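You operate a simulated robot arm through the tools that you are given. There is no shell and no other tool.

The job below is to be done with a simulated two-armed robot. You get a single attempt, and the scene is never put back.

Task
Clear the sink, plug it and fill it to about the 5 L line.
Fine: its blue jug and sponge onto the drainer; plug it before it fills; tap off after; the rest stays. Set down upright: blue jug.
Where things are to end (x, y in the base frame): blue jug within 0.06 m of [0.52, -0.23]; blue sponge within 0.06 m of [0.66, -0.23].

The check looks at the end state, three seconds after you hand in, the way a careful person would. Anything else that was tipped, shoved, dropped, spilled or broken makes it a failure.

Robot
Two 7-joint arms with fingered hands on one trunk that stands fixed in place. Base frame: the origin is at the foot of the trunk, x ahead of it, y to its left, z up; the work surface is at about z = 0.88. Units: m, degrees, N and s.
The left shoulder is at [0.03, 0.12, 1.113], the right one opposite. With the tool pointing down near the work surface each hand reaches from about 0.26 to 0.7 m from the base axis, measured 20 degrees to its own side. Payload 4 kg a hand.
Tool frame (each hand has its own): the origin (TCP) lies between the finger pads and is the grasp point; the fingertips stand 0.019 m ahead of it; z points along the fingers, y is the line along which they close. The gripper opens to 0.12 m. The gripper's body begins 0.053 m behind the TCP. The gripper is a hand of 3 fingers: y runs from the thumb to the fingers, the wrist lies at [0, 0, -0.219] in the tool frame, and closing takes about 1.5 s.
Orientation is that of the tool frame in the base frame, as [roll, pitch, yaw] about the fixed x, y, z axes, in that order (R = Rz(yaw) Ry(pitch) Rx(roll)). With the fingers straight down and closing along the base's y, the tool's x points along the base's -x, its y along +y and its z along -z.

Tools
- The arms move only by the tool nudge_tool. It takes "left_deltas", "right_deltas" or both (then of equal length, played together; a hand with none holds still); each is a list of rows, each a list of 6 numbers: the shift along the tool's x, y, z in m, then the turn, a rotation vector about the tool's x, y, z in degrees. In form: [[x, y, z, rx, ry, rz], ...]. A call has 1 to 20 rows; each row shifts and turns the commanded pose from where the row before left it, along the tool's axes as they then stand. "left_grip" and "right_grip" are, for a hand that has rows, the finger opening in m, from 0 to 0.12, set as the call begins (left out, the last holds). Each row takes 0.2 s and may step no farther than 0.05 m and 8.6 degrees from the row before; otherwise, or with a gripper value out of range, the whole call is refused. A pose out of reach is approached as far as the arm can. The call stops where the force on the tool passes 60 N (or 10 N more than at its start, if that is more) or the arm is blocked; 0.2 s more then pass. Each finger travels about 0.072 m/s and halts on what it meets, pressing with about 23 N; the grip force reading is that of the motor and also rises with nothing between the fingers. The clock runs only during rows and for 0.2 s after the last one: add rows that do not move to give the fingers time. It gives the time, the measured TCP pose, the force on the tool (base axes), the opening and the grip force at its end, in the units of the frame above (readings bear some noise), with the torque about the TCP (base axes, N m) and any sound that the robot's microphone picked up.
- Cameras (640 x 400 px; columns grow to the right, rows downward): "scene" is now at [0.0643, 0.0094, 1.6726]; the picture's right is [0.09, -1.00, -0.00], its down [-0.65, -0.06, -0.76] and it looks along [0.75, 0.07, -0.65] (base axes); focal length 275 px, centre (320, 200). "left" rides on the left gripper at [-0.066, -0.004, -0.079] in its tool frame; the picture's right is [0.05, -1.00, 0.00], its down [0.76, 0.04, -0.64] and it looks along [0.64, 0.03, 0.77] (tool axes); focal length 251 px, centre (320, 200). "right" rides on the right gripper at [0.066, -0.004, -0.079] in its tool frame; the picture's right is [0.05, 1.00, 0.00], its down [-0.76, 0.04, -0.64] and it looks along [-0.64, 0.03, 0.77] (tool axes); focal length 251 px, centre (320, 200). There is no depth. A picture from a camera that has moved, and an enlarged one, comes with that camera's place and axes in the base frame and with its lens.
- capture(camera): a new picture of that camera. No time passes.
- slide_trunk(by): slides the trunk up (or, below 0, down) by that many m; the arms and the scene camera ride with it, the base frame stays. It gives what a move gives, with no picture.
- hand_shape(shape, hand): the hand has 3 fingers and takes this shape, open, in about a second: jaw (thumb against the fingers, like two jaws); tri (thumb and two fingers); tip (a fingertip pinch); poke (one finger out to press); point (the index stretched); flat (the hand flat); cup (the hand cupped); fist (a fist). The gripper value then closes the fingers along that shape, each until it touches; the sizes above hold for jaw. It gives what a move gives, with no picture.
- aim_head(pan, tilt): turns the head with the scene camera to pan (to the left, within 120 degrees either way) and tilt (down, from -29 to 69), counted from straight ahead of the robot. It gives what a move gives.
- close_up(camera, box): a new picture of the part [left, top, right, bottom] of that camera's present view, enlarged. No time passes.
- finish_job(): hands the job in; it is judged then, once.

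Places have to be worked out from the pictures, the camera data and where the tool is seen. Open the grippers and draw the arms clear of the work before you hand the job in, unless the task says otherwise.

The tools are called after "Emit:" by a JSON object that holds its "fn" and its "kwargs". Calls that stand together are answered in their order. nudge_tool: Moves the arms, as the interface text tells. Its arguments: {"type":"object","properties":{"left_deltas":{"type":"array","items":{"type":"array","items":{"type":"number"}}},"left_grip":{"type":"number"},"right_deltas":{"type":"array","items":{"type":"array","items":{"type":"number"}}},"right_grip":{"type":"number"}},"required":[]} The other tools are called the same way: slide_trunk (by) slides the trunk up or down; hand_shape (shape, hand) gives the hand a shape; aim_head (pan, tilt) turns the head that bears the scene camera; capture (camera) takes a picture; close_up (camera, box) takes an enlarged picture of a part of a camera's view; finish_job () hands the job in.

At the start:

```text
time_s: 0.0
left_position: [0.5064, 0.1025, 1.3831]
left_orientation: [180.0, -0.1, 179.9]
left_wrist_force: [-0.8, 0.2, 0.6]
left_torque: [0.0, -0.01, -0.02]
left_finger_gap: 0.1199
left_gripper_force: 0.1
left_shape: jaw
right_position: [0.465, -0.219, 1.3675]
right_orientation: [-180.0, 0.0, -179.9]
right_wrist_force: [-0.5, 0.0, 0.1]
right_torque: [0.0, 0.04, 0.01]
right_finger_gap: 0.1199
right_gripper_force: 0.1
right_shape: jaw
trunk travel left (down, up): [-0.325, 0.215]
head pan, tilt: [5.3, 40.7]
```

scene: 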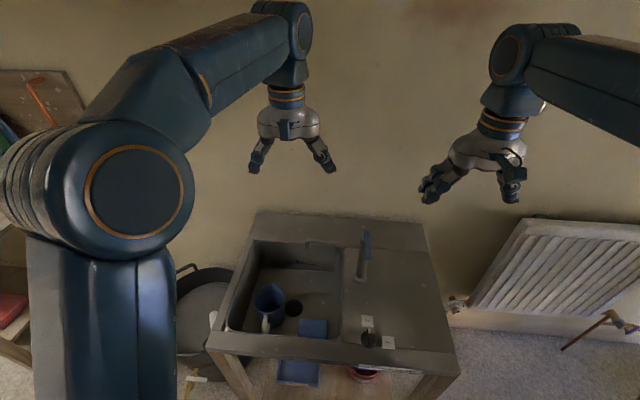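
right: 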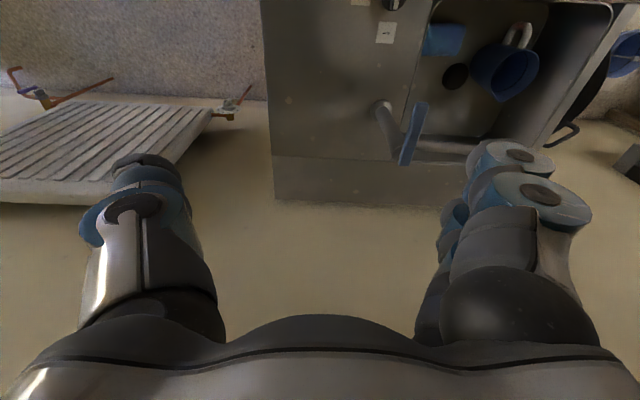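
left: 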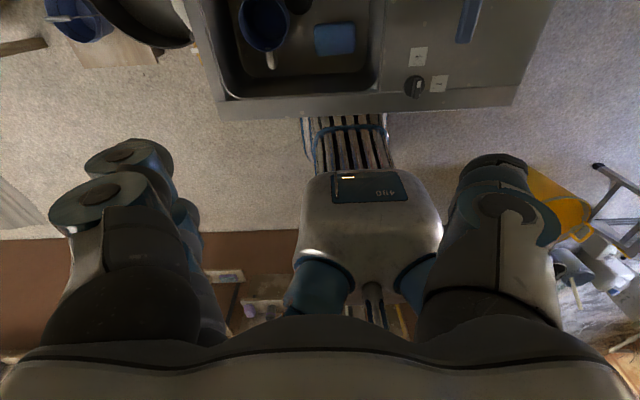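

I start with enlarged views of the sink in all cameras to find the jug, sponge, drain, plug, tap and knob.

Emit:
{"fn": "close_up", "kwargs": {"camera": "scene", "box": [200, 200, 470, 400]}}

Emit:
{"fn": "close_up", "kwargs": {"camera": "left", "box": [180, 0, 560, 140]}}

Emit:
{"fn": "close_up", "kwargs": {"camera": "right", "box": [260, 0, 640, 210]}}

```text
2.00 times, centred on (335, 300) of scene
camera zoom: at [0.0643, 0.0094, 1.6726], right [0.09, -1.0, 0.0], down [-0.65, -0.06, -0.76], along [0.75, 0.07, -0.65], focal length 551 px, centre (290, 0)
```

zoom: 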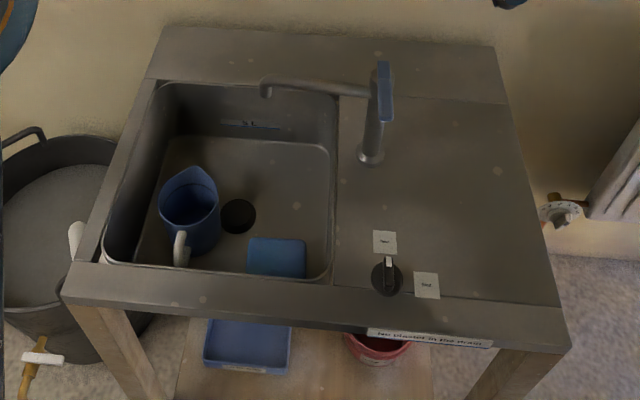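

```text
1.68 times, centred on (370, 70) of left
camera zoom: at [0.5723, 0.0985, 1.461], right [-0.05, -1.0, 0.0], down [-0.76, 0.04, 0.64], along [-0.64, 0.03, -0.77], focal length 424 px, centre (236, 419)
```

zoom: 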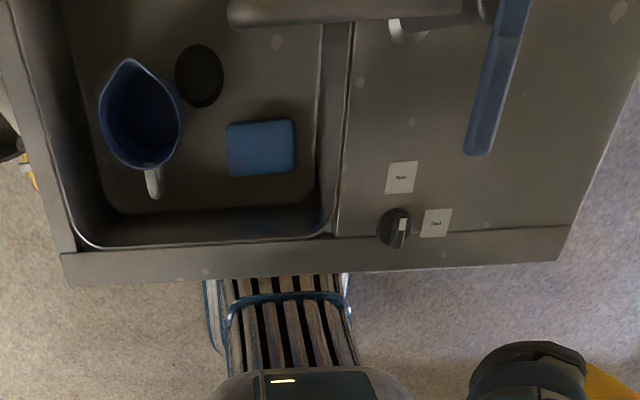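

```text
1.68 times, centred on (450, 105) of right
camera zoom: at [0.3985, -0.2227, 1.4472], right [-0.05, 1.0, 0.0], down [0.76, 0.04, 0.64], along [0.64, 0.03, -0.77], focal length 424 px, centre (101, 360)
```

zoom: 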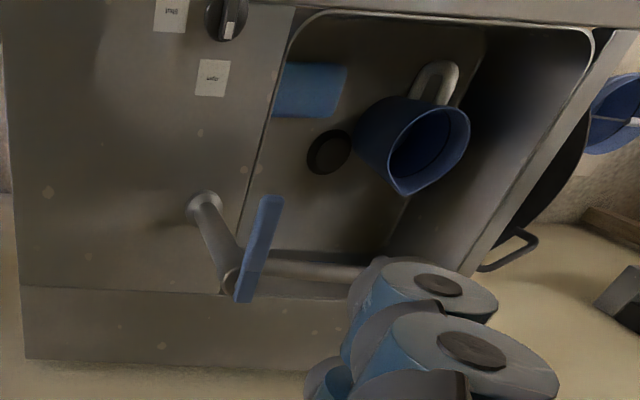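

There is a knob with two labels and a text strip on the front edge; I zoom in to read them and the level marks in the basin.

Emit:
{"fn": "close_up", "kwargs": {"camera": "scene", "box": [350, 305, 460, 380]}}

Emit:
{"fn": "close_up", "kwargs": {"camera": "scene", "box": [240, 225, 400, 325]}}

Emit:
{"fn": "close_up", "kwargs": {"camera": "left", "box": [390, 30, 470, 110]}}

Emit:
{"fn": "close_up", "kwargs": {"camera": "scene", "box": [290, 250, 350, 280]}}

Emit:
{"fn": "close_up", "kwargs": {"camera": "scene", "box": [370, 355, 460, 385]}}

```text
5.33 times, centred on (405, 342) of scene
camera zoom: at [0.0643, 0.0094, 1.6726], right [0.09, -1.0, 0.0], down [-0.65, -0.06, -0.76], along [0.75, 0.07, -0.65], focal length 1468 px, centre (-133, -560)
```

zoom: 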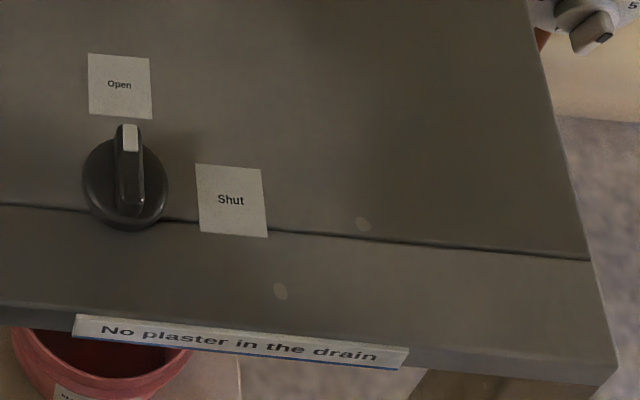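

```text
4.00 times, centred on (320, 275) of scene
camera zoom: at [0.0643, 0.0094, 1.6726], right [0.09, -1.0, 0.0], down [-0.65, -0.06, -0.76], along [0.75, 0.07, -0.65], focal length 1101 px, centre (320, -100)
```

zoom: 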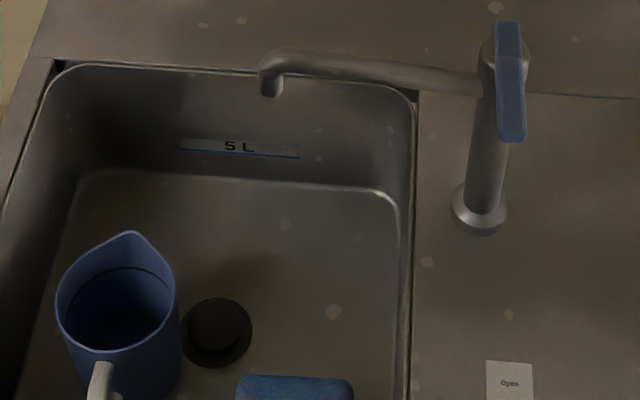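

```text
5.00 times, centred on (430, 70) of left
camera zoom: at [0.5723, 0.0985, 1.461], right [-0.05, -1.0, 0.0], down [-0.76, 0.04, 0.64], along [-0.64, 0.03, -0.77], focal length 1257 px, centre (-230, 850)
```

zoom: 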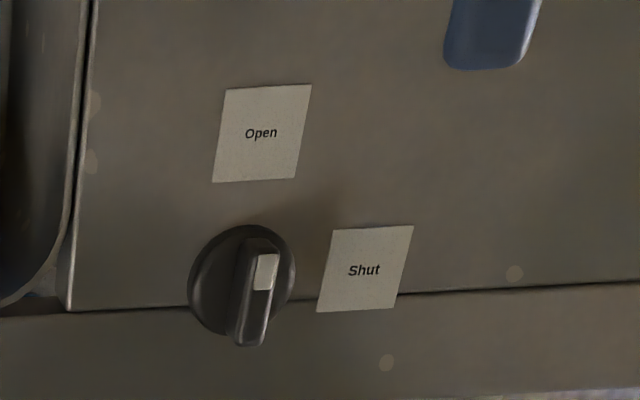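

```text
10.67 times, centred on (320, 265) of scene
camera zoom: at [0.0643, 0.0094, 1.6726], right [0.09, -1.0, 0.0], down [-0.65, -0.06, -0.76], along [0.75, 0.07, -0.65], focal length 2937 px, centre (320, -493)
```

zoom: 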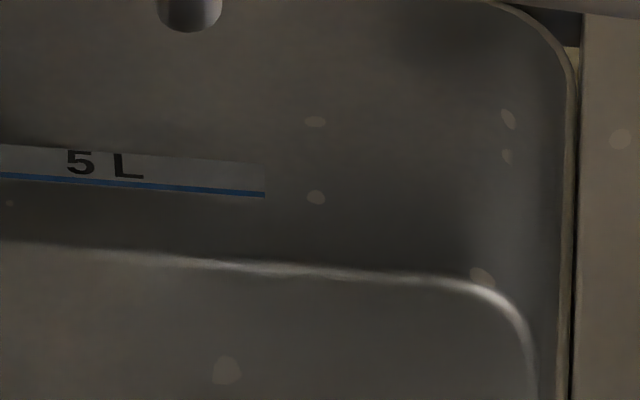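

```text
7.11 times, centred on (415, 370) of scene
camera zoom: at [0.0643, 0.0094, 1.6726], right [0.09, -1.0, 0.0], down [-0.65, -0.06, -0.76], along [0.75, 0.07, -0.65], focal length 1958 px, centre (-356, -1009)
```

zoom: 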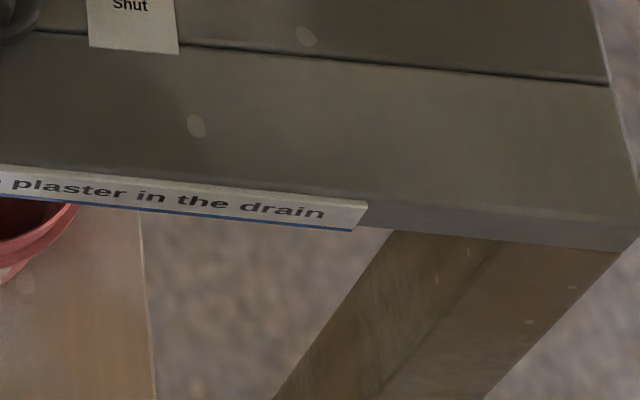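

I judge the jug rim centre at about (0.526, 0.218, 0.83), the basin floor at z about 0.715, the sponge at (0.478, 0.068), and the knob at (0.40, -0.094) pointing to Open. The tap lever tip is at about (0.51, -0.075, 1.095). I move the left hand above the jug for a closer look.

Emit:
{"fn": "nudge_tool", "kwargs": {"left_deltas": [[-0.0025, 0.0144, 0.0415, 0, 0, 0], [-0.0025, 0.0144, 0.0415, 0, 0, 0], [-0.0025, 0.0144, 0.0415, 0, 0, 0], [-0.0025, 0.0144, 0.0415, 0, 0, 0], [-0.0025, 0.0144, 0.0415, 0, 0, 0], [-0.0025, 0.0144, 0.0415, 0, 0, 0], [-0.0025, 0.0144, 0.0415, 0, 0, 0], [0, 0, 0, 0, 0, 0]], "left_grip": 0.12}}

Emit:
{"fn": "capture", "kwargs": {"camera": "left"}}

Emit:
{"fn": "capture", "kwargs": {"camera": "scene"}}

Emit:
{"fn": "capture", "kwargs": {"camera": "right"}}

```text
time_s: 1.8
left_position: [0.5231, 0.2054, 1.0932]
left_orientation: [-179.9, 0.0, 179.9]
left_wrist_force: [0.2, -0.4, -0.5]
left_torque: [0.02, -0.04, -0.02]
left_finger_gap: 0.12
left_gripper_force: 0.1
left_shape: jaw
right_position: [0.4636, -0.22, 1.367]
right_orientation: [-180.0, 0.1, -180.0]
right_wrist_force: [-0.4, 0.3, -0.5]
right_torque: [-0.01, -0.01, 0.0]
right_finger_gap: 0.12
right_gripper_force: 0.0
right_shape: jaw
trunk travel left (down, up): [-0.325, 0.215]
head pan, tilt: [5.3, 40.7]
```

```text
taken
camera left: at [0.5904, 0.2006, 1.1718], right [-0.05, -1.0, 0.0], down [-0.76, 0.04, 0.64], along [-0.64, 0.03, -0.77], focal length 251 px, centre (320, 200)
```

left: 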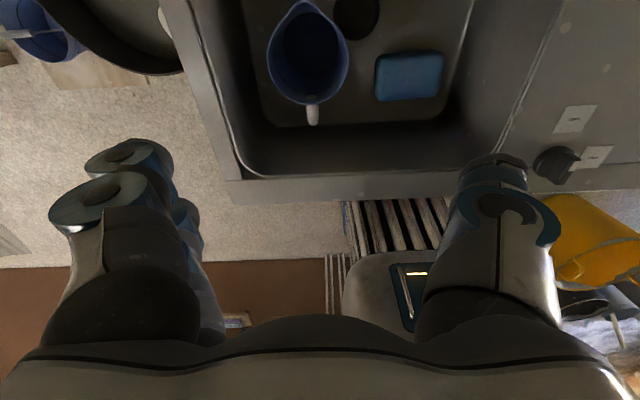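

```text
taken
camera scene: at [0.0634, 0.009, 1.6727], right [0.09, -1.0, 0.0], down [-0.65, -0.06, -0.76], along [0.76, 0.07, -0.65], focal length 275 px, centre (320, 200)
```

scene: 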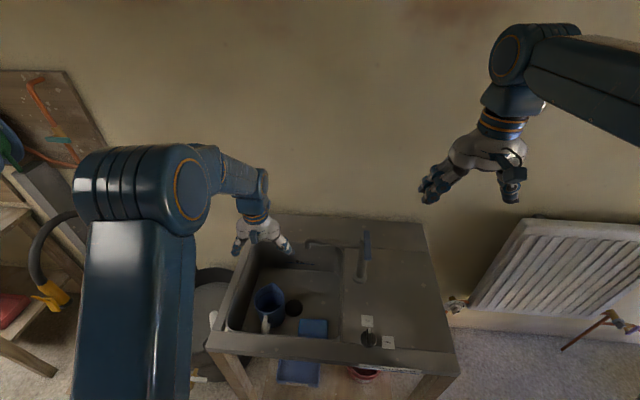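

```text
taken
camera right: at [0.3977, -0.223, 1.4474], right [-0.05, 1.0, 0.0], down [0.76, 0.04, 0.64], along [0.64, 0.03, -0.77], focal length 251 px, centre (320, 200)
```

right: 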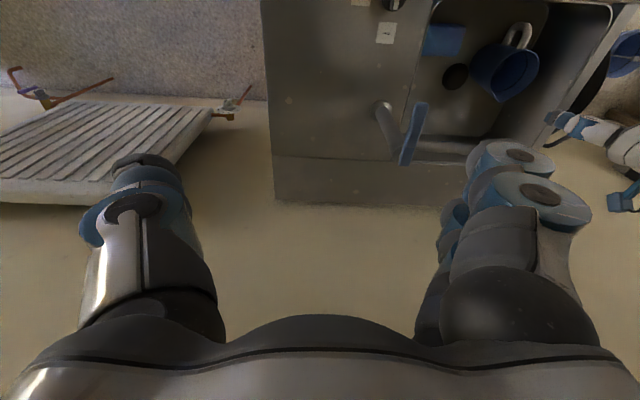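

I enlarge the jug from above to see its outline and whether it holds anything.

Emit:
{"fn": "close_up", "kwargs": {"camera": "left", "box": [220, 0, 460, 150]}}

Emit:
{"fn": "close_up", "kwargs": {"camera": "right", "box": [360, 0, 640, 175]}}

Emit:
{"fn": "close_up", "kwargs": {"camera": "scene", "box": [225, 220, 345, 345]}}

```text
2.67 times, centred on (340, 75) of left
camera zoom: at [0.5904, 0.2006, 1.1718], right [-0.05, -1.0, 0.0], down [-0.76, 0.04, 0.64], along [-0.64, 0.03, -0.77], focal length 670 px, centre (267, 533)
```

zoom: 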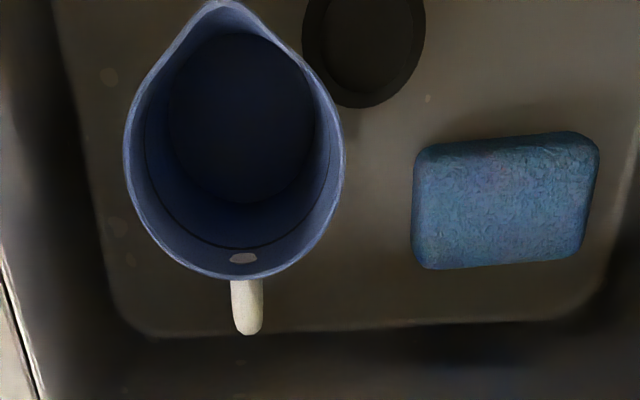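

```text
2.29 times, centred on (500, 88) of right
camera zoom: at [0.3977, -0.223, 1.4474], right [-0.05, 1.0, 0.0], down [0.76, 0.04, 0.64], along [0.64, 0.03, -0.77], focal length 575 px, centre (-91, 457)
```

zoom: 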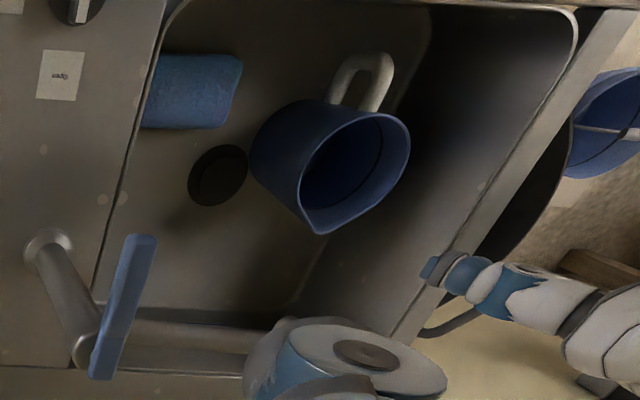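

```text
3.20 times, centred on (285, 282) of scene
camera zoom: at [0.0634, 0.009, 1.6727], right [0.09, -1.0, 0.0], down [-0.65, -0.06, -0.76], along [0.76, 0.07, -0.65], focal length 881 px, centre (432, -64)
```

zoom: 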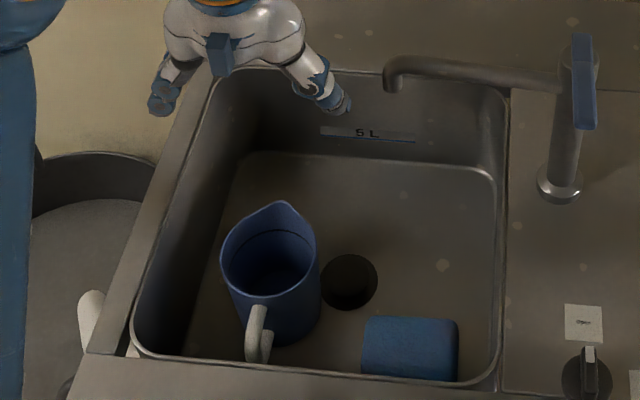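

The rim is about 0.098 m wide and centred near (0.529, 0.2175, 0.83). I align above it at z = 0.90 and check before straddling it.

Emit:
{"fn": "nudge_tool", "kwargs": {"left_deltas": [[-0.005, 0.012, 0.02, 0, 0, 0], [0, 0, 0.043, 0, 0, 0], [0, 0, 0.043, 0, 0, 0], [0, 0, 0.043, 0, 0, 0], [0, 0, 0.043, 0, 0, 0], [0, 0, 0, 0, 0, 0], [0, 0, 0, 0, 0, 0]], "left_grip": 0.12}}

Emit:
{"fn": "capture", "kwargs": {"camera": "left"}}

Emit:
{"fn": "close_up", "kwargs": {"camera": "scene", "box": [200, 190, 360, 340]}}

Emit:
{"fn": "close_up", "kwargs": {"camera": "right", "box": [360, 0, 640, 175]}}

```text
time_s: 3.4
left_position: [0.5281, 0.2152, 0.8977]
left_orientation: [-180.0, 0.1, -179.9]
left_wrist_force: [0.4, 0.3, 0.1]
left_torque: [-0.01, 0.0, -0.02]
left_finger_gap: 0.1198
left_gripper_force: 0.1
left_shape: jaw
right_position: [0.4647, -0.22, 1.3672]
right_orientation: [-180.0, 0.0, -180.0]
right_wrist_force: [0.2, 0.0, 0.3]
right_torque: [0.01, 0.02, 0.0]
right_finger_gap: 0.1197
right_gripper_force: 0.1
right_shape: jaw
trunk travel left (down, up): [-0.325, 0.215]
head pan, tilt: [5.3, 40.7]
```

```text
taken
camera left: at [0.5944, 0.2117, 0.9766], right [-0.05, -1.0, 0.0], down [-0.76, 0.04, 0.64], along [-0.64, 0.03, -0.77], focal length 251 px, centre (320, 200)
```

left: 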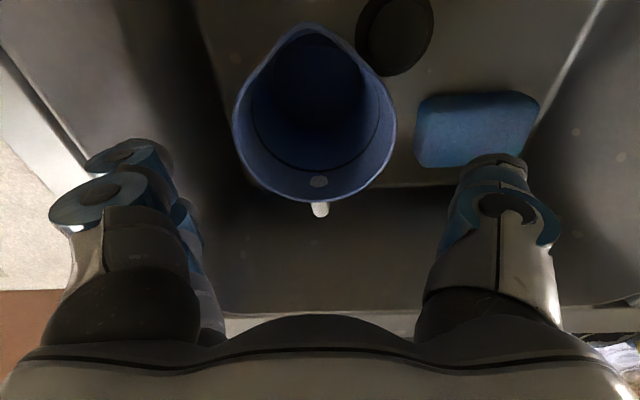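

```text
2.67 times, centred on (280, 265) of scene
camera zoom: at [0.0648, 0.0095, 1.6726], right [0.09, -1.0, 0.0], down [-0.65, -0.06, -0.76], along [0.75, 0.07, -0.65], focal length 734 px, centre (427, 27)
```

zoom: 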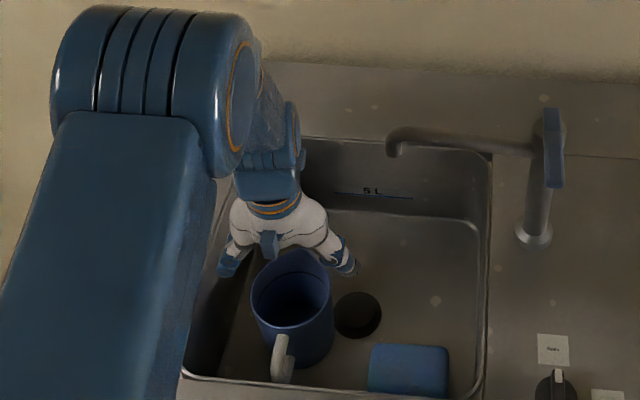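

```text
2.29 times, centred on (500, 88) of right
camera zoom: at [0.3989, -0.2227, 1.4471], right [-0.05, 1.0, 0.0], down [0.76, 0.04, 0.64], along [0.64, 0.03, -0.77], focal length 575 px, centre (-91, 457)
```

zoom: 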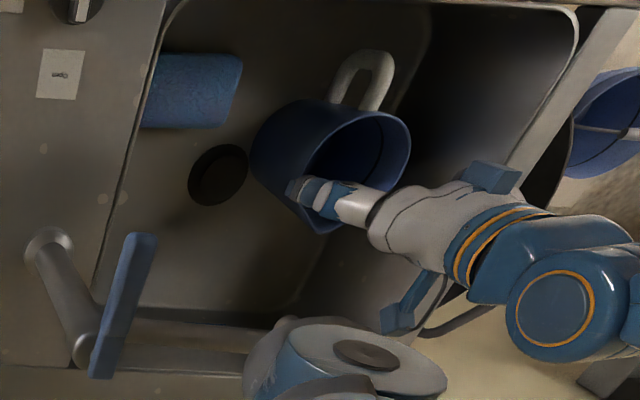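

Rim centre refined to about (0.523, 0.218). I shift there and go down to z = 0.79 so the fingers straddle the jug.

Emit:
{"fn": "nudge_tool", "kwargs": {"left_deltas": [[0.005, 0.0025, 0.0, 0, 0, 0], [0, 0, 0.027, 0, 0, 0], [0, 0, 0.027, 0, 0, 0], [0, 0, 0.027, 0, 0, 0], [0, 0, 0.027, 0, 0, 0], [0, 0, 0, 0, 0, 0], [0, 0, 0, 0, 0, 0]], "left_grip": 0.12}}

Emit:
{"fn": "capture", "kwargs": {"camera": "left"}}

Emit:
{"fn": "close_up", "kwargs": {"camera": "right", "box": [360, 0, 640, 175]}}

```text
time_s: 4.6
left_position: [0.5308, 0.216, 0.8067]
left_orientation: [-180.0, 1.0, 179.8]
left_wrist_force: [-13.4, -3.4, 39.7]
left_torque: [0.27, -0.29, 0.04]
left_finger_gap: 0.1193
left_gripper_force: 0.1
left_shape: jaw
right_position: [0.4622, -0.2197, 1.3687]
right_orientation: [179.9, 0.1, -180.0]
right_wrist_force: [0.0, 0.0, -0.1]
right_torque: [-0.03, 0.05, 0.02]
right_finger_gap: 0.1199
right_gripper_force: 0.0
right_shape: jaw
trunk travel left (down, up): [-0.325, 0.215]
head pan, tilt: [5.3, 40.7]
stopped in row 6 (left hand): the force on the tool passed its limit at 72 N (the readings are from after the stop); the commanded pose is now the measured one
```

```text
taken
camera left: at [0.5951, 0.2117, 0.8866], right [-0.06, -1.0, 0.0], down [-0.78, 0.04, 0.63], along [-0.63, 0.04, -0.78], focal length 251 px, centre (320, 200)
```

left: 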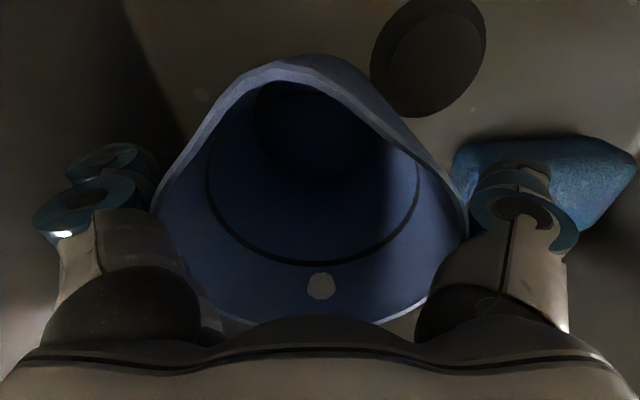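

```text
2.29 times, centred on (500, 88) of right
camera zoom: at [0.3954, -0.2232, 1.4481], right [-0.05, 1.0, 0.0], down [0.76, 0.04, 0.64], along [0.64, 0.04, -0.76], focal length 575 px, centre (-91, 457)
```

zoom: 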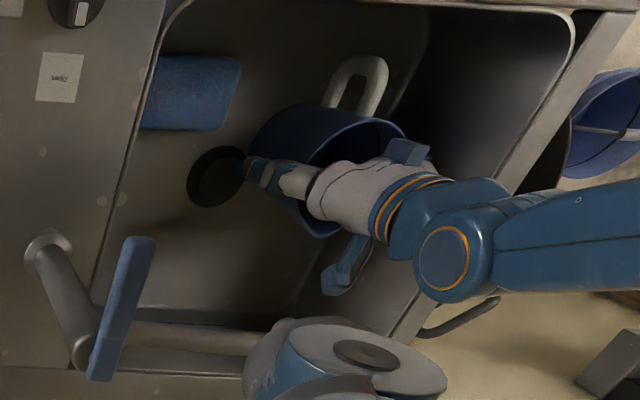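

The palm met the jug's rim at TCP z ≈ 0.807, with the jug still upright between the fingers. I back off 8 mm, level the hand and close slowly on the body.

Emit:
{"fn": "nudge_tool", "kwargs": {"left_deltas": [[0.002, 0.001, -0.008, 0, 1.0, 0], [0, 0, 0, 0, 0, 0]], "left_grip": 0.12}}

Emit:
{"fn": "nudge_tool", "kwargs": {"left_deltas": [[0, 0, 0, 0, 0, 0], [0, 0, 0, 0, 0, 0], [0, 0, 0, 0, 0, 0], [0, 0, 0, 0, 0, 0], [0, 0, 0, 0, 0, 0], [0, 0, 0, 0, 0, 0], [0, 0, 0, 0, 0, 0]], "left_grip": 0.07}}

Emit:
{"fn": "capture", "kwargs": {"camera": "left"}}

Emit:
{"fn": "close_up", "kwargs": {"camera": "right", "box": [360, 0, 640, 175]}}

```text
time_s: 5.2
left_position: [0.5275, 0.2188, 0.811]
left_orientation: [180.0, -0.3, 179.9]
left_wrist_force: [-0.4, 0.2, 0.1]
left_torque: [0.01, 0.01, -0.02]
left_finger_gap: 0.1197
left_gripper_force: 0.1
left_shape: jaw
right_position: [0.4644, -0.2196, 1.3673]
right_orientation: [-179.9, 0.0, 180.0]
right_wrist_force: [0.0, 0.5, 0.7]
right_torque: [-0.02, -0.02, 0.02]
right_finger_gap: 0.1199
right_gripper_force: 0.0
right_shape: jaw
trunk travel left (down, up): [-0.325, 0.215]
head pan, tilt: [5.3, 40.7]
```

```text
time_s: 6.8
left_position: [0.5283, 0.2178, 0.8102]
left_orientation: [-180.0, -0.3, 179.9]
left_wrist_force: [-0.3, -0.3, 0.2]
left_torque: [0.02, 0.0, -0.02]
left_finger_gap: 0.0844
left_gripper_force: 22.9
left_shape: jaw
right_position: [0.4651, -0.2194, 1.367]
right_orientation: [180.0, -0.1, -180.0]
right_wrist_force: [0.1, 0.6, 0.2]
right_torque: [-0.05, 0.02, 0.03]
right_finger_gap: 0.1197
right_gripper_force: 0.0
right_shape: jaw
trunk travel left (down, up): [-0.325, 0.215]
head pan, tilt: [5.3, 40.7]
```

```text
taken
camera left: at [0.5947, 0.2137, 0.8894], right [-0.06, -1.0, 0.0], down [-0.76, 0.04, 0.65], along [-0.65, 0.04, -0.76], focal length 251 px, centre (320, 200)
```

left: 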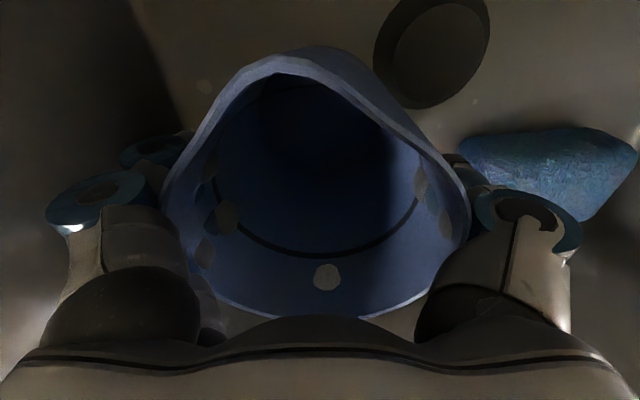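

```text
2.29 times, centred on (500, 88) of right
camera zoom: at [0.3988, -0.2226, 1.447], right [-0.05, 1.0, 0.0], down [0.77, 0.04, 0.64], along [0.64, 0.03, -0.77], focal length 575 px, centre (-91, 457)
```

zoom: 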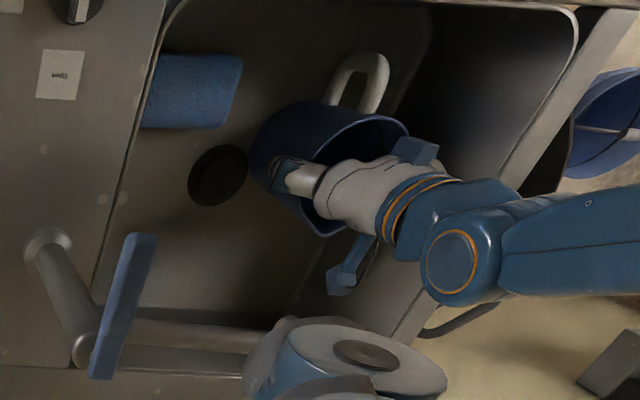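

The fingers hold the jug at 0.084 m with 23 N. I lift a little to check weight and grip.

Emit:
{"fn": "nudge_tool", "kwargs": {"left_deltas": [[0, 0, 0, 0, 0, 0], [0, 0, -0.01, 0, 0, 0], [0, 0, -0.02, 0, 0, 0], [0, 0, -0.02, 0, 0, 0], [0, 0, 0, 0, 0, 0]], "left_grip": 0.03}}

Emit:
{"fn": "capture", "kwargs": {"camera": "left"}}

Emit:
{"fn": "close_up", "kwargs": {"camera": "right", "box": [360, 0, 640, 175]}}

Emit:
{"fn": "close_up", "kwargs": {"camera": "scene", "box": [200, 190, 360, 340]}}

```text
time_s: 8.0
left_position: [0.5278, 0.2183, 0.8604]
left_orientation: [180.0, -0.3, 179.9]
left_wrist_force: [0.2, 1.3, -1.1]
left_torque: [0.02, -0.01, 0.02]
left_finger_gap: 0.0839
left_gripper_force: 23.1
left_shape: jaw
right_position: [0.4657, -0.2201, 1.3657]
right_orientation: [-180.0, -0.1, 179.9]
right_wrist_force: [0.0, 0.0, 1.0]
right_torque: [-0.02, 0.01, 0.0]
right_finger_gap: 0.1201
right_gripper_force: 0.0
right_shape: jaw
trunk travel left (down, up): [-0.325, 0.215]
head pan, tilt: [5.3, 40.7]
```

```text
taken
camera left: at [0.5945, 0.2133, 0.9396], right [-0.06, -1.0, 0.0], down [-0.76, 0.04, 0.65], along [-0.65, 0.04, -0.76], focal length 251 px, centre (320, 200)
```

left: 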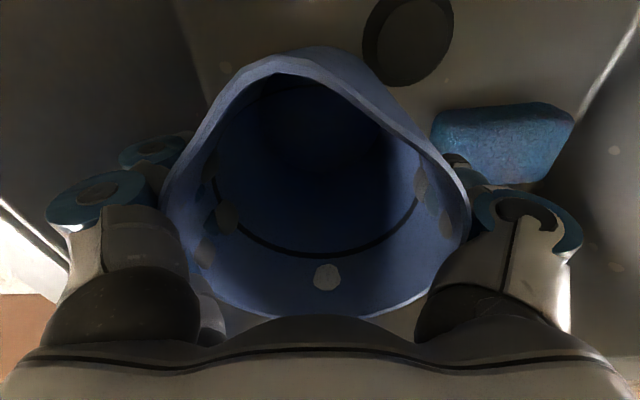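

```text
2.29 times, centred on (500, 88) of right
camera zoom: at [0.3991, -0.2224, 1.4469], right [-0.05, 1.0, 0.0], down [0.77, 0.04, 0.64], along [0.64, 0.03, -0.77], focal length 575 px, centre (-91, 457)
```

zoom: 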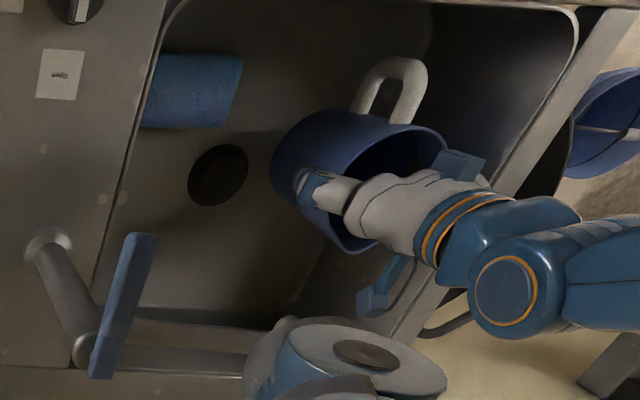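

```text
2.67 times, centred on (280, 265) of scene
camera zoom: at [0.0649, 0.0096, 1.6725], right [0.09, -1.0, 0.0], down [-0.65, -0.06, -0.76], along [0.75, 0.07, -0.65], focal length 734 px, centre (427, 27)
```

zoom: 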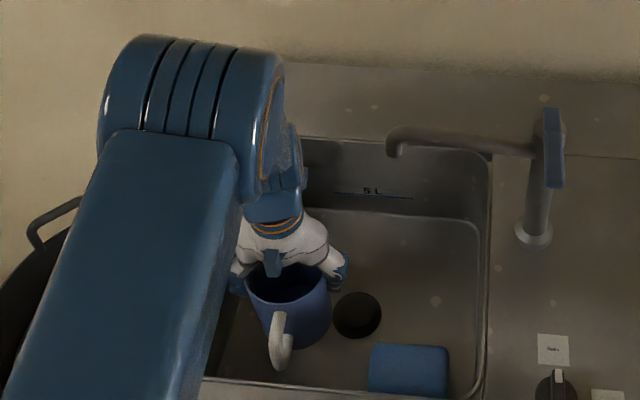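

The jug came up level and light, so its bottom is 0.095 m below the TCP. I lift it clear, draw it toward me to x = 0.40 (away from spout and lever), and move the right arm out of the way.

Emit:
{"fn": "nudge_tool", "kwargs": {"left_deltas": [[0, 0, -0.04, 0, 0, 0], [0, 0, -0.04, 0, 0, 0], [0, 0, -0.04, 0, 0, 0], [0, 0, -0.04, 0, 0, 0], [0, 0, -0.04, 0, 0, 0], [0.032, 0, 0, 0, 0, 0], [0.032, 0, 0, 0, 0, 0], [0.032, 0, 0, 0, 0, 0], [0.032, 0, 0, 0, 0, 0], [0, 0, 0, 0, 0, 0]], "right_deltas": [[0, -0.035, 0, 0, 0, 0], [0, -0.035, 0, 0, 0, 0], [0, -0.035, 0, 0, 0, 0], [0, -0.035, 0, 0, 0, 0], [0, -0.035, 0, 0, 0, 0], [0, -0.035, 0, 0, 0, 0], [0, -0.035, 0, 0, 0, 0], [0, -0.035, 0, 0, 0, 0], [0, 0, 0, 0, 0, 0], [0, 0, 0, 0, 0, 0]]}}

Emit:
{"fn": "capture", "kwargs": {"camera": "scene"}}

Emit:
{"fn": "capture", "kwargs": {"camera": "right"}}

Emit:
{"fn": "capture", "kwargs": {"camera": "left"}}

```text
time_s: 10.2
left_position: [0.4026, 0.2159, 1.0629]
left_orientation: [180.0, -0.2, 180.0]
left_wrist_force: [0.1, -0.8, -1.4]
left_torque: [0.02, -0.01, 0.01]
left_finger_gap: 0.0837
left_gripper_force: 22.8
left_shape: jaw
right_position: [0.4672, -0.5011, 1.3665]
right_orientation: [-180.0, -0.2, 179.9]
right_wrist_force: [0.1, -0.8, 0.0]
right_torque: [0.03, 0.01, 0.01]
right_finger_gap: 0.1197
right_gripper_force: 0.0
right_shape: jaw
trunk travel left (down, up): [-0.325, 0.215]
head pan, tilt: [5.3, 40.7]
```

```text
taken
camera scene: at [0.0658, 0.0088, 1.6725], right [0.09, -1.0, 0.0], down [-0.65, -0.06, -0.76], along [0.75, 0.07, -0.65], focal length 275 px, centre (320, 200)
```

scene: 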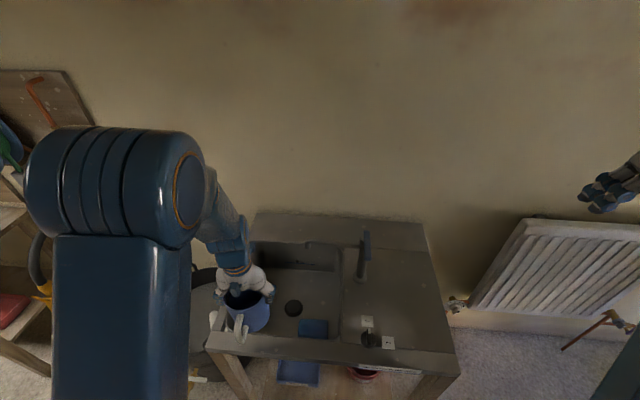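

```text
taken
camera right: at [0.4014, -0.5041, 1.4471], right [-0.05, 1.0, 0.0], down [0.77, 0.04, 0.64], along [0.64, 0.04, -0.77], focal length 251 px, centre (320, 200)
```

right: 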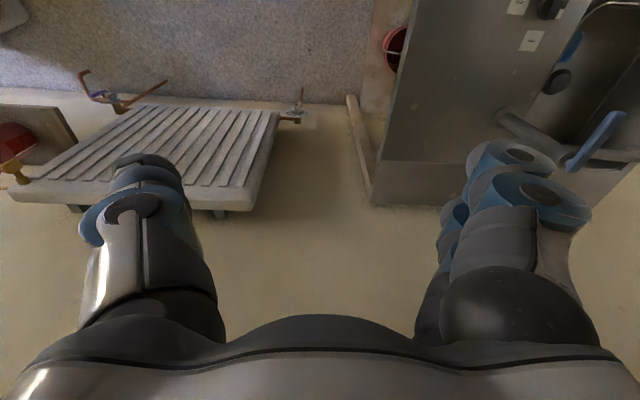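

```text
taken
camera left: at [0.4696, 0.2115, 1.141], right [-0.06, -1.0, 0.0], down [-0.76, 0.04, 0.65], along [-0.65, 0.04, -0.76], focal length 251 px, centre (320, 200)
```

left: 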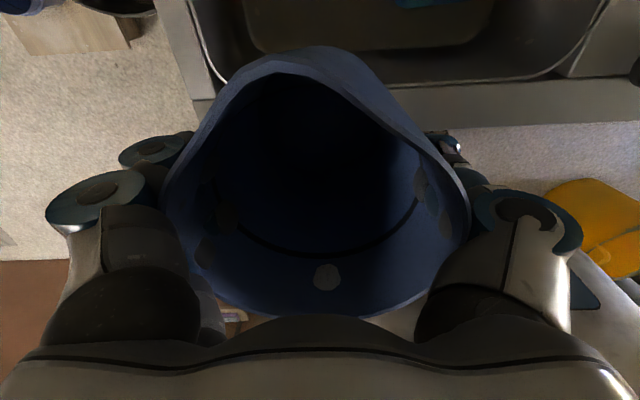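

The jug hangs level above the near rim. I carry it to the right at x = 0.40 in stages.

Emit:
{"fn": "nudge_tool", "kwargs": {"left_deltas": [[0, -0.03, 0, 0, 0, 0], [0, -0.03, 0, 0, 0, 0], [0, -0.03, 0, 0, 0, 0], [0, -0.03, 0, 0, 0, 0], [0, -0.03, 0, 0, 0, 0], [0, -0.03, 0, 0, 0, 0], [0, -0.03, 0, 0, 0, 0], [0, -0.03, 0, 0, 0, 0], [0, 0, 0, 0, 0, 0]]}}

Emit:
{"fn": "capture", "kwargs": {"camera": "scene"}}

Emit:
{"fn": "capture", "kwargs": {"camera": "right"}}

```text
time_s: 12.2
left_position: [0.4014, -0.0228, 1.0611]
left_orientation: [-180.0, -0.2, 179.9]
left_wrist_force: [-0.1, 0.4, -1.2]
left_torque: [-0.04, -0.04, 0.02]
left_finger_gap: 0.0835
left_gripper_force: 22.3
left_shape: jaw
right_position: [0.4664, -0.5, 1.3679]
right_orientation: [-180.0, -0.2, -180.0]
right_wrist_force: [-0.4, 0.0, -0.3]
right_torque: [0.02, -0.02, 0.0]
right_finger_gap: 0.1201
right_gripper_force: 0.0
right_shape: jaw
trunk travel left (down, up): [-0.325, 0.215]
head pan, tilt: [5.3, 40.7]
```

```text
taken
camera scene: at [0.0646, 0.0102, 1.6726], right [0.09, -1.0, 0.0], down [-0.65, -0.06, -0.76], along [0.75, 0.07, -0.65], focal length 275 px, centre (320, 200)
```

scene: 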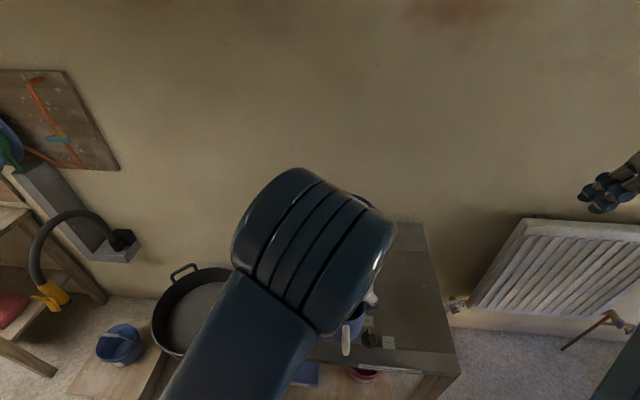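

```text
taken
camera right: at [0.4004, -0.5027, 1.448], right [-0.05, 1.0, 0.0], down [0.76, 0.04, 0.64], along [0.64, 0.03, -0.77], focal length 251 px, centre (320, 200)
```

right: 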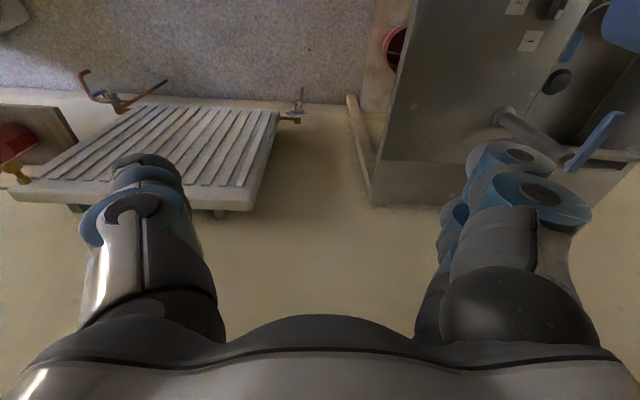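

Clear so far; the lever tip stays beyond the hand. I go on in smaller stages toward y = -0.23.

Emit:
{"fn": "nudge_tool", "kwargs": {"left_deltas": [[0, -0.025, 0, 0, 0, 0], [0, -0.025, 0, 0, 0, 0], [0, -0.025, 0, 0, 0, 0], [0, -0.025, 0, 0, 0, 0], [0, 0, 0, 0, 0, 0]]}}

Emit:
{"fn": "capture", "kwargs": {"camera": "right"}}

Emit:
{"fn": "capture", "kwargs": {"camera": "scene"}}

Emit:
{"fn": "capture", "kwargs": {"camera": "left"}}

```text
time_s: 13.4
left_position: [0.4015, -0.1212, 1.0618]
left_orientation: [179.9, -0.3, 179.9]
left_wrist_force: [0.5, 0.3, -1.6]
left_torque: [0.01, -0.03, -0.01]
left_finger_gap: 0.0835
left_gripper_force: 23.2
left_shape: jaw
right_position: [0.4654, -0.4995, 1.3681]
right_orientation: [-180.0, 0.1, -180.0]
right_wrist_force: [0.0, 0.0, -0.5]
right_torque: [0.03, 0.01, 0.01]
right_finger_gap: 0.1199
right_gripper_force: 0.0
right_shape: jaw
trunk travel left (down, up): [-0.325, 0.215]
head pan, tilt: [5.3, 40.7]
```

```text
taken
camera right: at [0.4003, -0.503, 1.4479], right [-0.05, 1.0, 0.0], down [0.76, 0.04, 0.64], along [0.64, 0.03, -0.77], focal length 251 px, centre (320, 200)
```

right: 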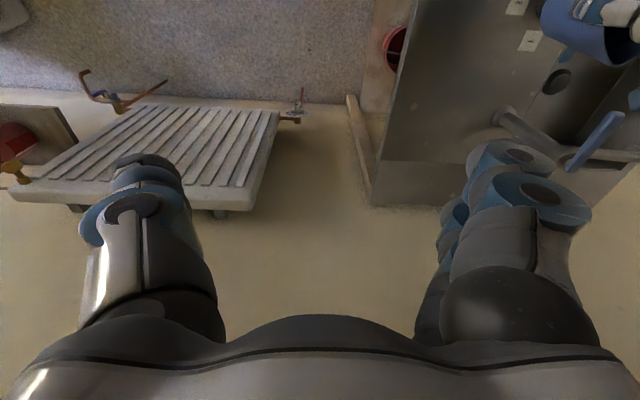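

```text
taken
camera scene: at [0.0645, 0.0099, 1.6726], right [0.09, -1.0, 0.0], down [-0.65, -0.06, -0.76], along [0.75, 0.07, -0.65], focal length 275 px, centre (320, 200)
```

scene: 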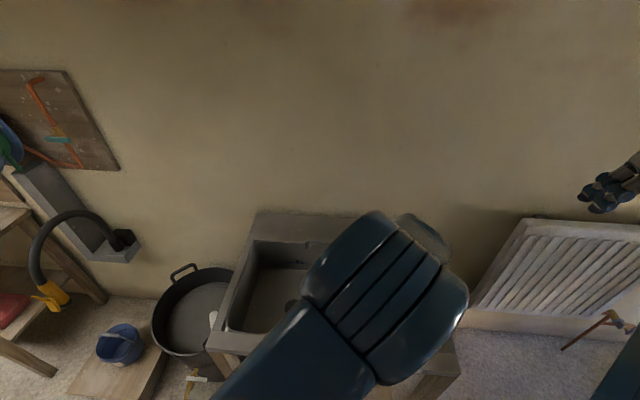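

```text
taken
camera left: at [0.4667, -0.1267, 1.1397], right [-0.06, -1.0, 0.0], down [-0.76, 0.04, 0.65], along [-0.65, 0.04, -0.76], focal length 251 px, centre (320, 200)
```

left: 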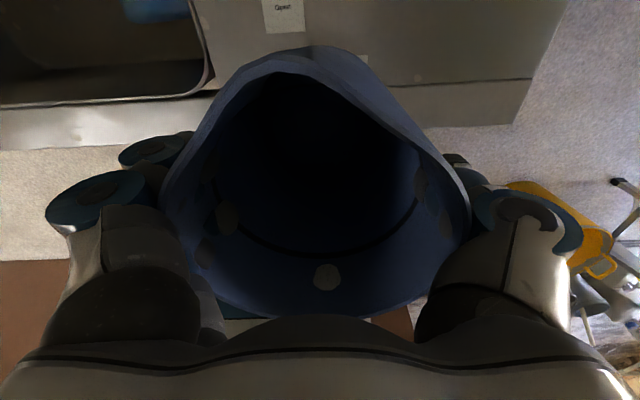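

All is clear. I finish the sideways travel to y ≈ -0.22, then look again before going forward.

Emit:
{"fn": "nudge_tool", "kwargs": {"left_deltas": [[0, -0.025, 0, 0, 0, 0], [0, -0.025, 0, 0, 0, 0], [0, -0.025, 0, 0, 0, 0], [0, -0.025, 0, 0, 0, 0], [0, 0, 0, 0, 0, 0]]}}

Emit:
{"fn": "capture", "kwargs": {"camera": "right"}}

```text
time_s: 14.6
left_position: [0.3994, -0.2219, 1.061]
left_orientation: [179.9, -0.2, 180.0]
left_wrist_force: [0.7, 0.3, -1.1]
left_torque: [0.01, -0.04, 0.02]
left_finger_gap: 0.0833
left_gripper_force: 23.1
left_shape: jaw
right_position: [0.4671, -0.5004, 1.3678]
right_orientation: [180.0, 0.1, -179.9]
right_wrist_force: [0.2, -0.7, 0.9]
right_torque: [-0.05, 0.0, 0.01]
right_finger_gap: 0.1199
right_gripper_force: 0.0
right_shape: jaw
trunk travel left (down, up): [-0.325, 0.215]
head pan, tilt: [5.3, 40.7]
```

```text
taken
camera right: at [0.4002, -0.5031, 1.4479], right [-0.05, 1.0, 0.0], down [0.76, 0.04, 0.64], along [0.64, 0.03, -0.77], focal length 251 px, centre (320, 200)
```

right: 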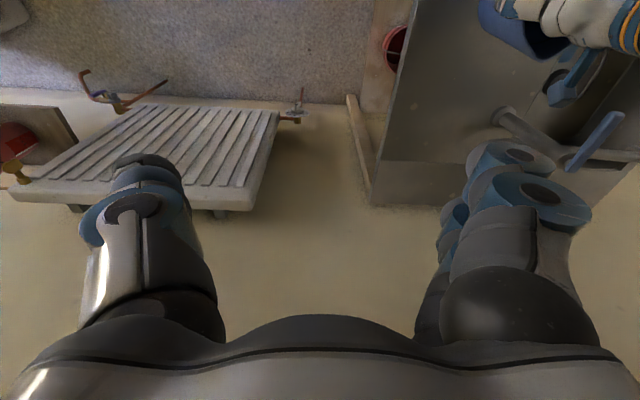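

The jug is over the drainer's near edge. I move it forward to x ≈ 0.52 at the same height.

Emit:
{"fn": "nudge_tool", "kwargs": {"left_deltas": [[-0.03, -0.002, 0, 0, 0, 0], [-0.03, -0.002, 0, 0, 0, 0], [-0.03, -0.002, 0, 0, 0, 0], [-0.03, -0.002, 0, 0, 0, 0], [0, 0, 0, 0, 0, 0], [0, 0, 0, 0, 0, 0]]}}

Emit:
{"fn": "capture", "kwargs": {"camera": "right"}}

Emit:
{"fn": "capture", "kwargs": {"camera": "left"}}

```text
time_s: 16.0
left_position: [0.5213, -0.2281, 1.0599]
left_orientation: [-180.0, -0.3, 179.9]
left_wrist_force: [-0.1, 0.3, -1.4]
left_torque: [0.0, -0.01, 0.02]
left_finger_gap: 0.083
left_gripper_force: 22.7
left_shape: jaw
right_position: [0.4666, -0.5011, 1.3673]
right_orientation: [-180.0, 0.0, 180.0]
right_wrist_force: [0.7, 1.1, -0.1]
right_torque: [0.0, 0.02, 0.01]
right_finger_gap: 0.12
right_gripper_force: 0.1
right_shape: jaw
trunk travel left (down, up): [-0.325, 0.215]
head pan, tilt: [5.3, 40.7]
```

```text
taken
camera right: at [0.401, -0.5035, 1.4475], right [-0.05, 1.0, 0.0], down [0.77, 0.04, 0.64], along [0.64, 0.03, -0.77], focal length 251 px, centre (320, 200)
```

right: 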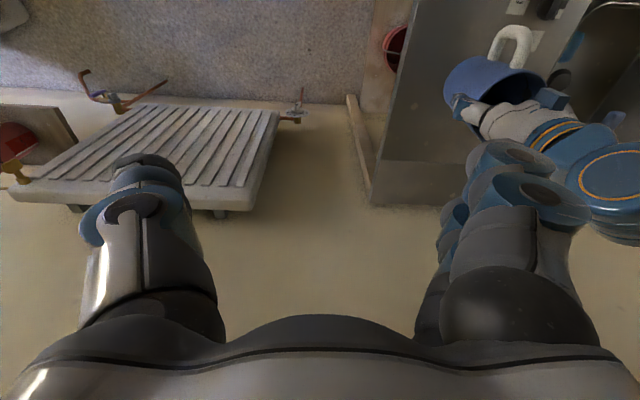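

```text
taken
camera left: at [0.5876, -0.2344, 1.1387], right [-0.06, -1.0, 0.0], down [-0.76, 0.04, 0.65], along [-0.65, 0.04, -0.76], focal length 251 px, centre (320, 200)
```

left: 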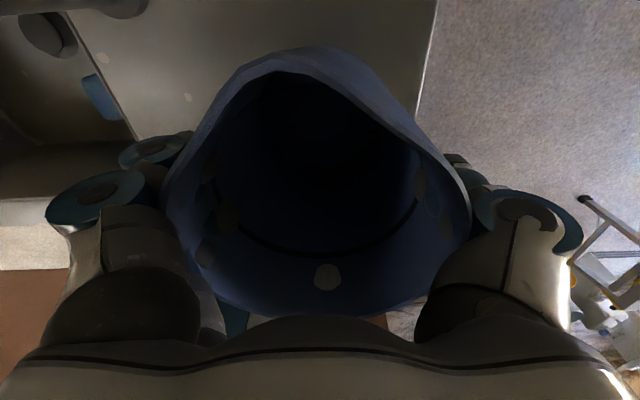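

The jug is above (0.52, -0.228). I lower it most of the way and then in small steps until it touches the drainer.

Emit:
{"fn": "nudge_tool", "kwargs": {"left_deltas": [[0, 0, 0.025, 0, 0, 0], [0, 0, 0.025, 0, 0, 0], [0, 0, 0.015, 0, 0, 0], [0, 0, 0, 0, 0, 0], [0, 0, 0.004, 0, 0, 0], [0, 0, 0.004, 0, 0, 0], [0, 0, 0, 0, 0, 0]]}}

Emit:
{"fn": "capture", "kwargs": {"camera": "right"}}

Emit:
{"fn": "capture", "kwargs": {"camera": "scene"}}

```text
time_s: 17.6
left_position: [0.5211, -0.2303, 0.9882]
left_orientation: [179.9, -0.4, 179.9]
left_wrist_force: [0.0, 0.4, -0.9]
left_torque: [0.01, 0.0, -0.02]
left_finger_gap: 0.0833
left_gripper_force: 22.5
left_shape: jaw
right_position: [0.467, -0.4991, 1.3682]
right_orientation: [179.9, -0.1, -179.9]
right_wrist_force: [0.1, 0.5, 0.9]
right_torque: [0.02, -0.06, -0.03]
right_finger_gap: 0.1199
right_gripper_force: 0.1
right_shape: jaw
trunk travel left (down, up): [-0.325, 0.215]
head pan, tilt: [5.3, 40.7]
```

```text
taken
camera right: at [0.4003, -0.5036, 1.4477], right [-0.05, 1.0, 0.0], down [0.76, 0.04, 0.64], along [0.64, 0.04, -0.77], focal length 251 px, centre (320, 200)
```

right: 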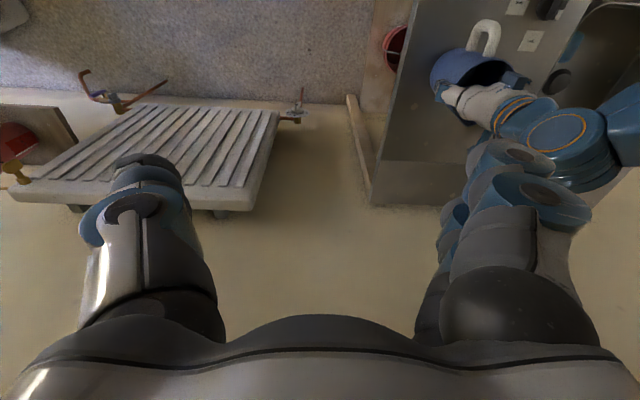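

```text
taken
camera scene: at [0.0645, 0.0092, 1.6726], right [0.09, -1.0, 0.0], down [-0.65, -0.06, -0.76], along [0.75, 0.07, -0.65], focal length 275 px, centre (320, 200)
```

scene: 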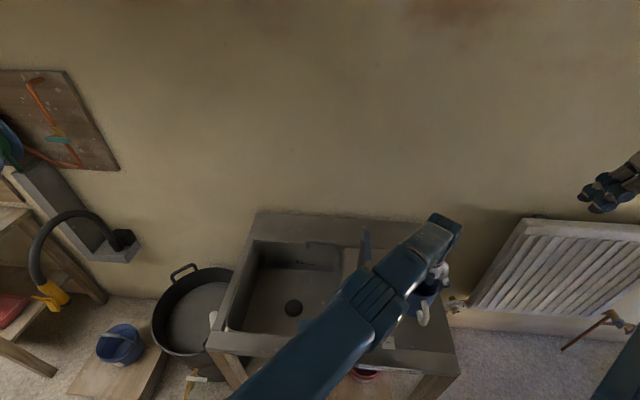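

No contact yet at z = 0.988; I continue in 3 mm steps.

Emit:
{"fn": "nudge_tool", "kwargs": {"left_deltas": [[0, 0, 0.003, 0, 0, 0], [0, 0, 0.003, 0, 0, 0], [0, 0, 0.003, 0, 0, 0], [0, 0, 0, 0, 0, 0]]}}

Emit:
{"fn": "nudge_tool", "kwargs": {"left_deltas": [[0, 0, 0.002, 0, 0, 0], [0, 0, 0.002, 0, 0, 0], [0, 0, 0, 0, 0, 0]]}}

```text
time_s: 18.6
left_position: [0.5189, -0.2299, 0.9789]
left_orientation: [-180.0, -0.3, 179.9]
left_wrist_force: [0.5, 0.0, -1.5]
left_torque: [-0.03, 0.0, 0.02]
left_finger_gap: 0.0832
left_gripper_force: 23.4
left_shape: jaw
right_position: [0.4657, -0.5001, 1.3684]
right_orientation: [179.9, -0.1, 180.0]
right_wrist_force: [-0.7, 0.2, -0.4]
right_torque: [-0.02, -0.02, -0.03]
right_finger_gap: 0.1198
right_gripper_force: 0.1
right_shape: jaw
trunk travel left (down, up): [-0.325, 0.215]
head pan, tilt: [5.3, 40.7]
```

```text
time_s: 19.4
left_position: [0.5202, -0.2288, 0.9751]
left_orientation: [-180.0, -0.2, 179.8]
left_wrist_force: [0.3, -0.3, 0.5]
left_torque: [0.12, -0.06, 0.01]
left_finger_gap: 0.083
left_gripper_force: 23.1
left_shape: jaw
right_position: [0.4667, -0.4984, 1.3676]
right_orientation: [-179.9, 0.0, 180.0]
right_wrist_force: [0.3, 0.6, -1.1]
right_torque: [0.0, 0.0, 0.01]
right_finger_gap: 0.12
right_gripper_force: 0.0
right_shape: jaw
trunk travel left (down, up): [-0.325, 0.215]
head pan, tilt: [5.3, 40.7]
```

The force turned from -1.5 to +0.5 N with a small torque, so contact is just beginning. I go two more small steps to confirm.

Emit:
{"fn": "nudge_tool", "kwargs": {"left_deltas": [[0, 0, 0.0015, 0, 0, 0], [0, 0, 0.0015, 0, 0, 0], [0, 0, 0, 0, 0, 0]]}}

Emit:
{"fn": "capture", "kwargs": {"camera": "left"}}

Emit:
{"fn": "close_up", "kwargs": {"camera": "right", "box": [380, 0, 640, 163]}}

```text
time_s: 20.2
left_position: [0.5187, -0.2296, 0.9737]
left_orientation: [-179.9, -0.2, 179.9]
left_wrist_force: [-0.1, -4.1, 15.1]
left_torque: [0.45, -0.05, -0.03]
left_finger_gap: 0.0816
left_gripper_force: 23.1
left_shape: jaw
right_position: [0.465, -0.5007, 1.369]
right_orientation: [179.9, 0.0, -180.0]
right_wrist_force: [0.3, 0.4, -0.1]
right_torque: [-0.02, 0.01, -0.01]
right_finger_gap: 0.1197
right_gripper_force: 0.0
right_shape: jaw
trunk travel left (down, up): [-0.325, 0.215]
head pan, tilt: [5.3, 40.7]
```

```text
taken
camera left: at [0.5854, -0.2349, 1.0525], right [-0.06, -1.0, 0.0], down [-0.76, 0.04, 0.64], along [-0.64, 0.03, -0.76], focal length 251 px, centre (320, 200)
```

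left: 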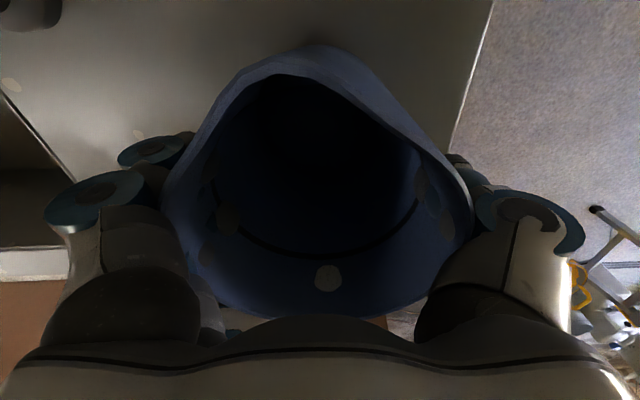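

```text
2.45 times, centred on (510, 82) of right
camera zoom: at [0.3988, -0.5035, 1.4483], right [-0.05, 1.0, 0.0], down [0.76, 0.04, 0.64], along [0.64, 0.03, -0.77], focal length 617 px, centre (-146, 491)
```

zoom: 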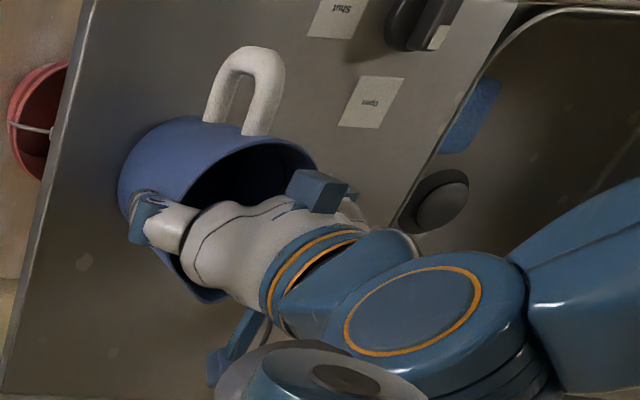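

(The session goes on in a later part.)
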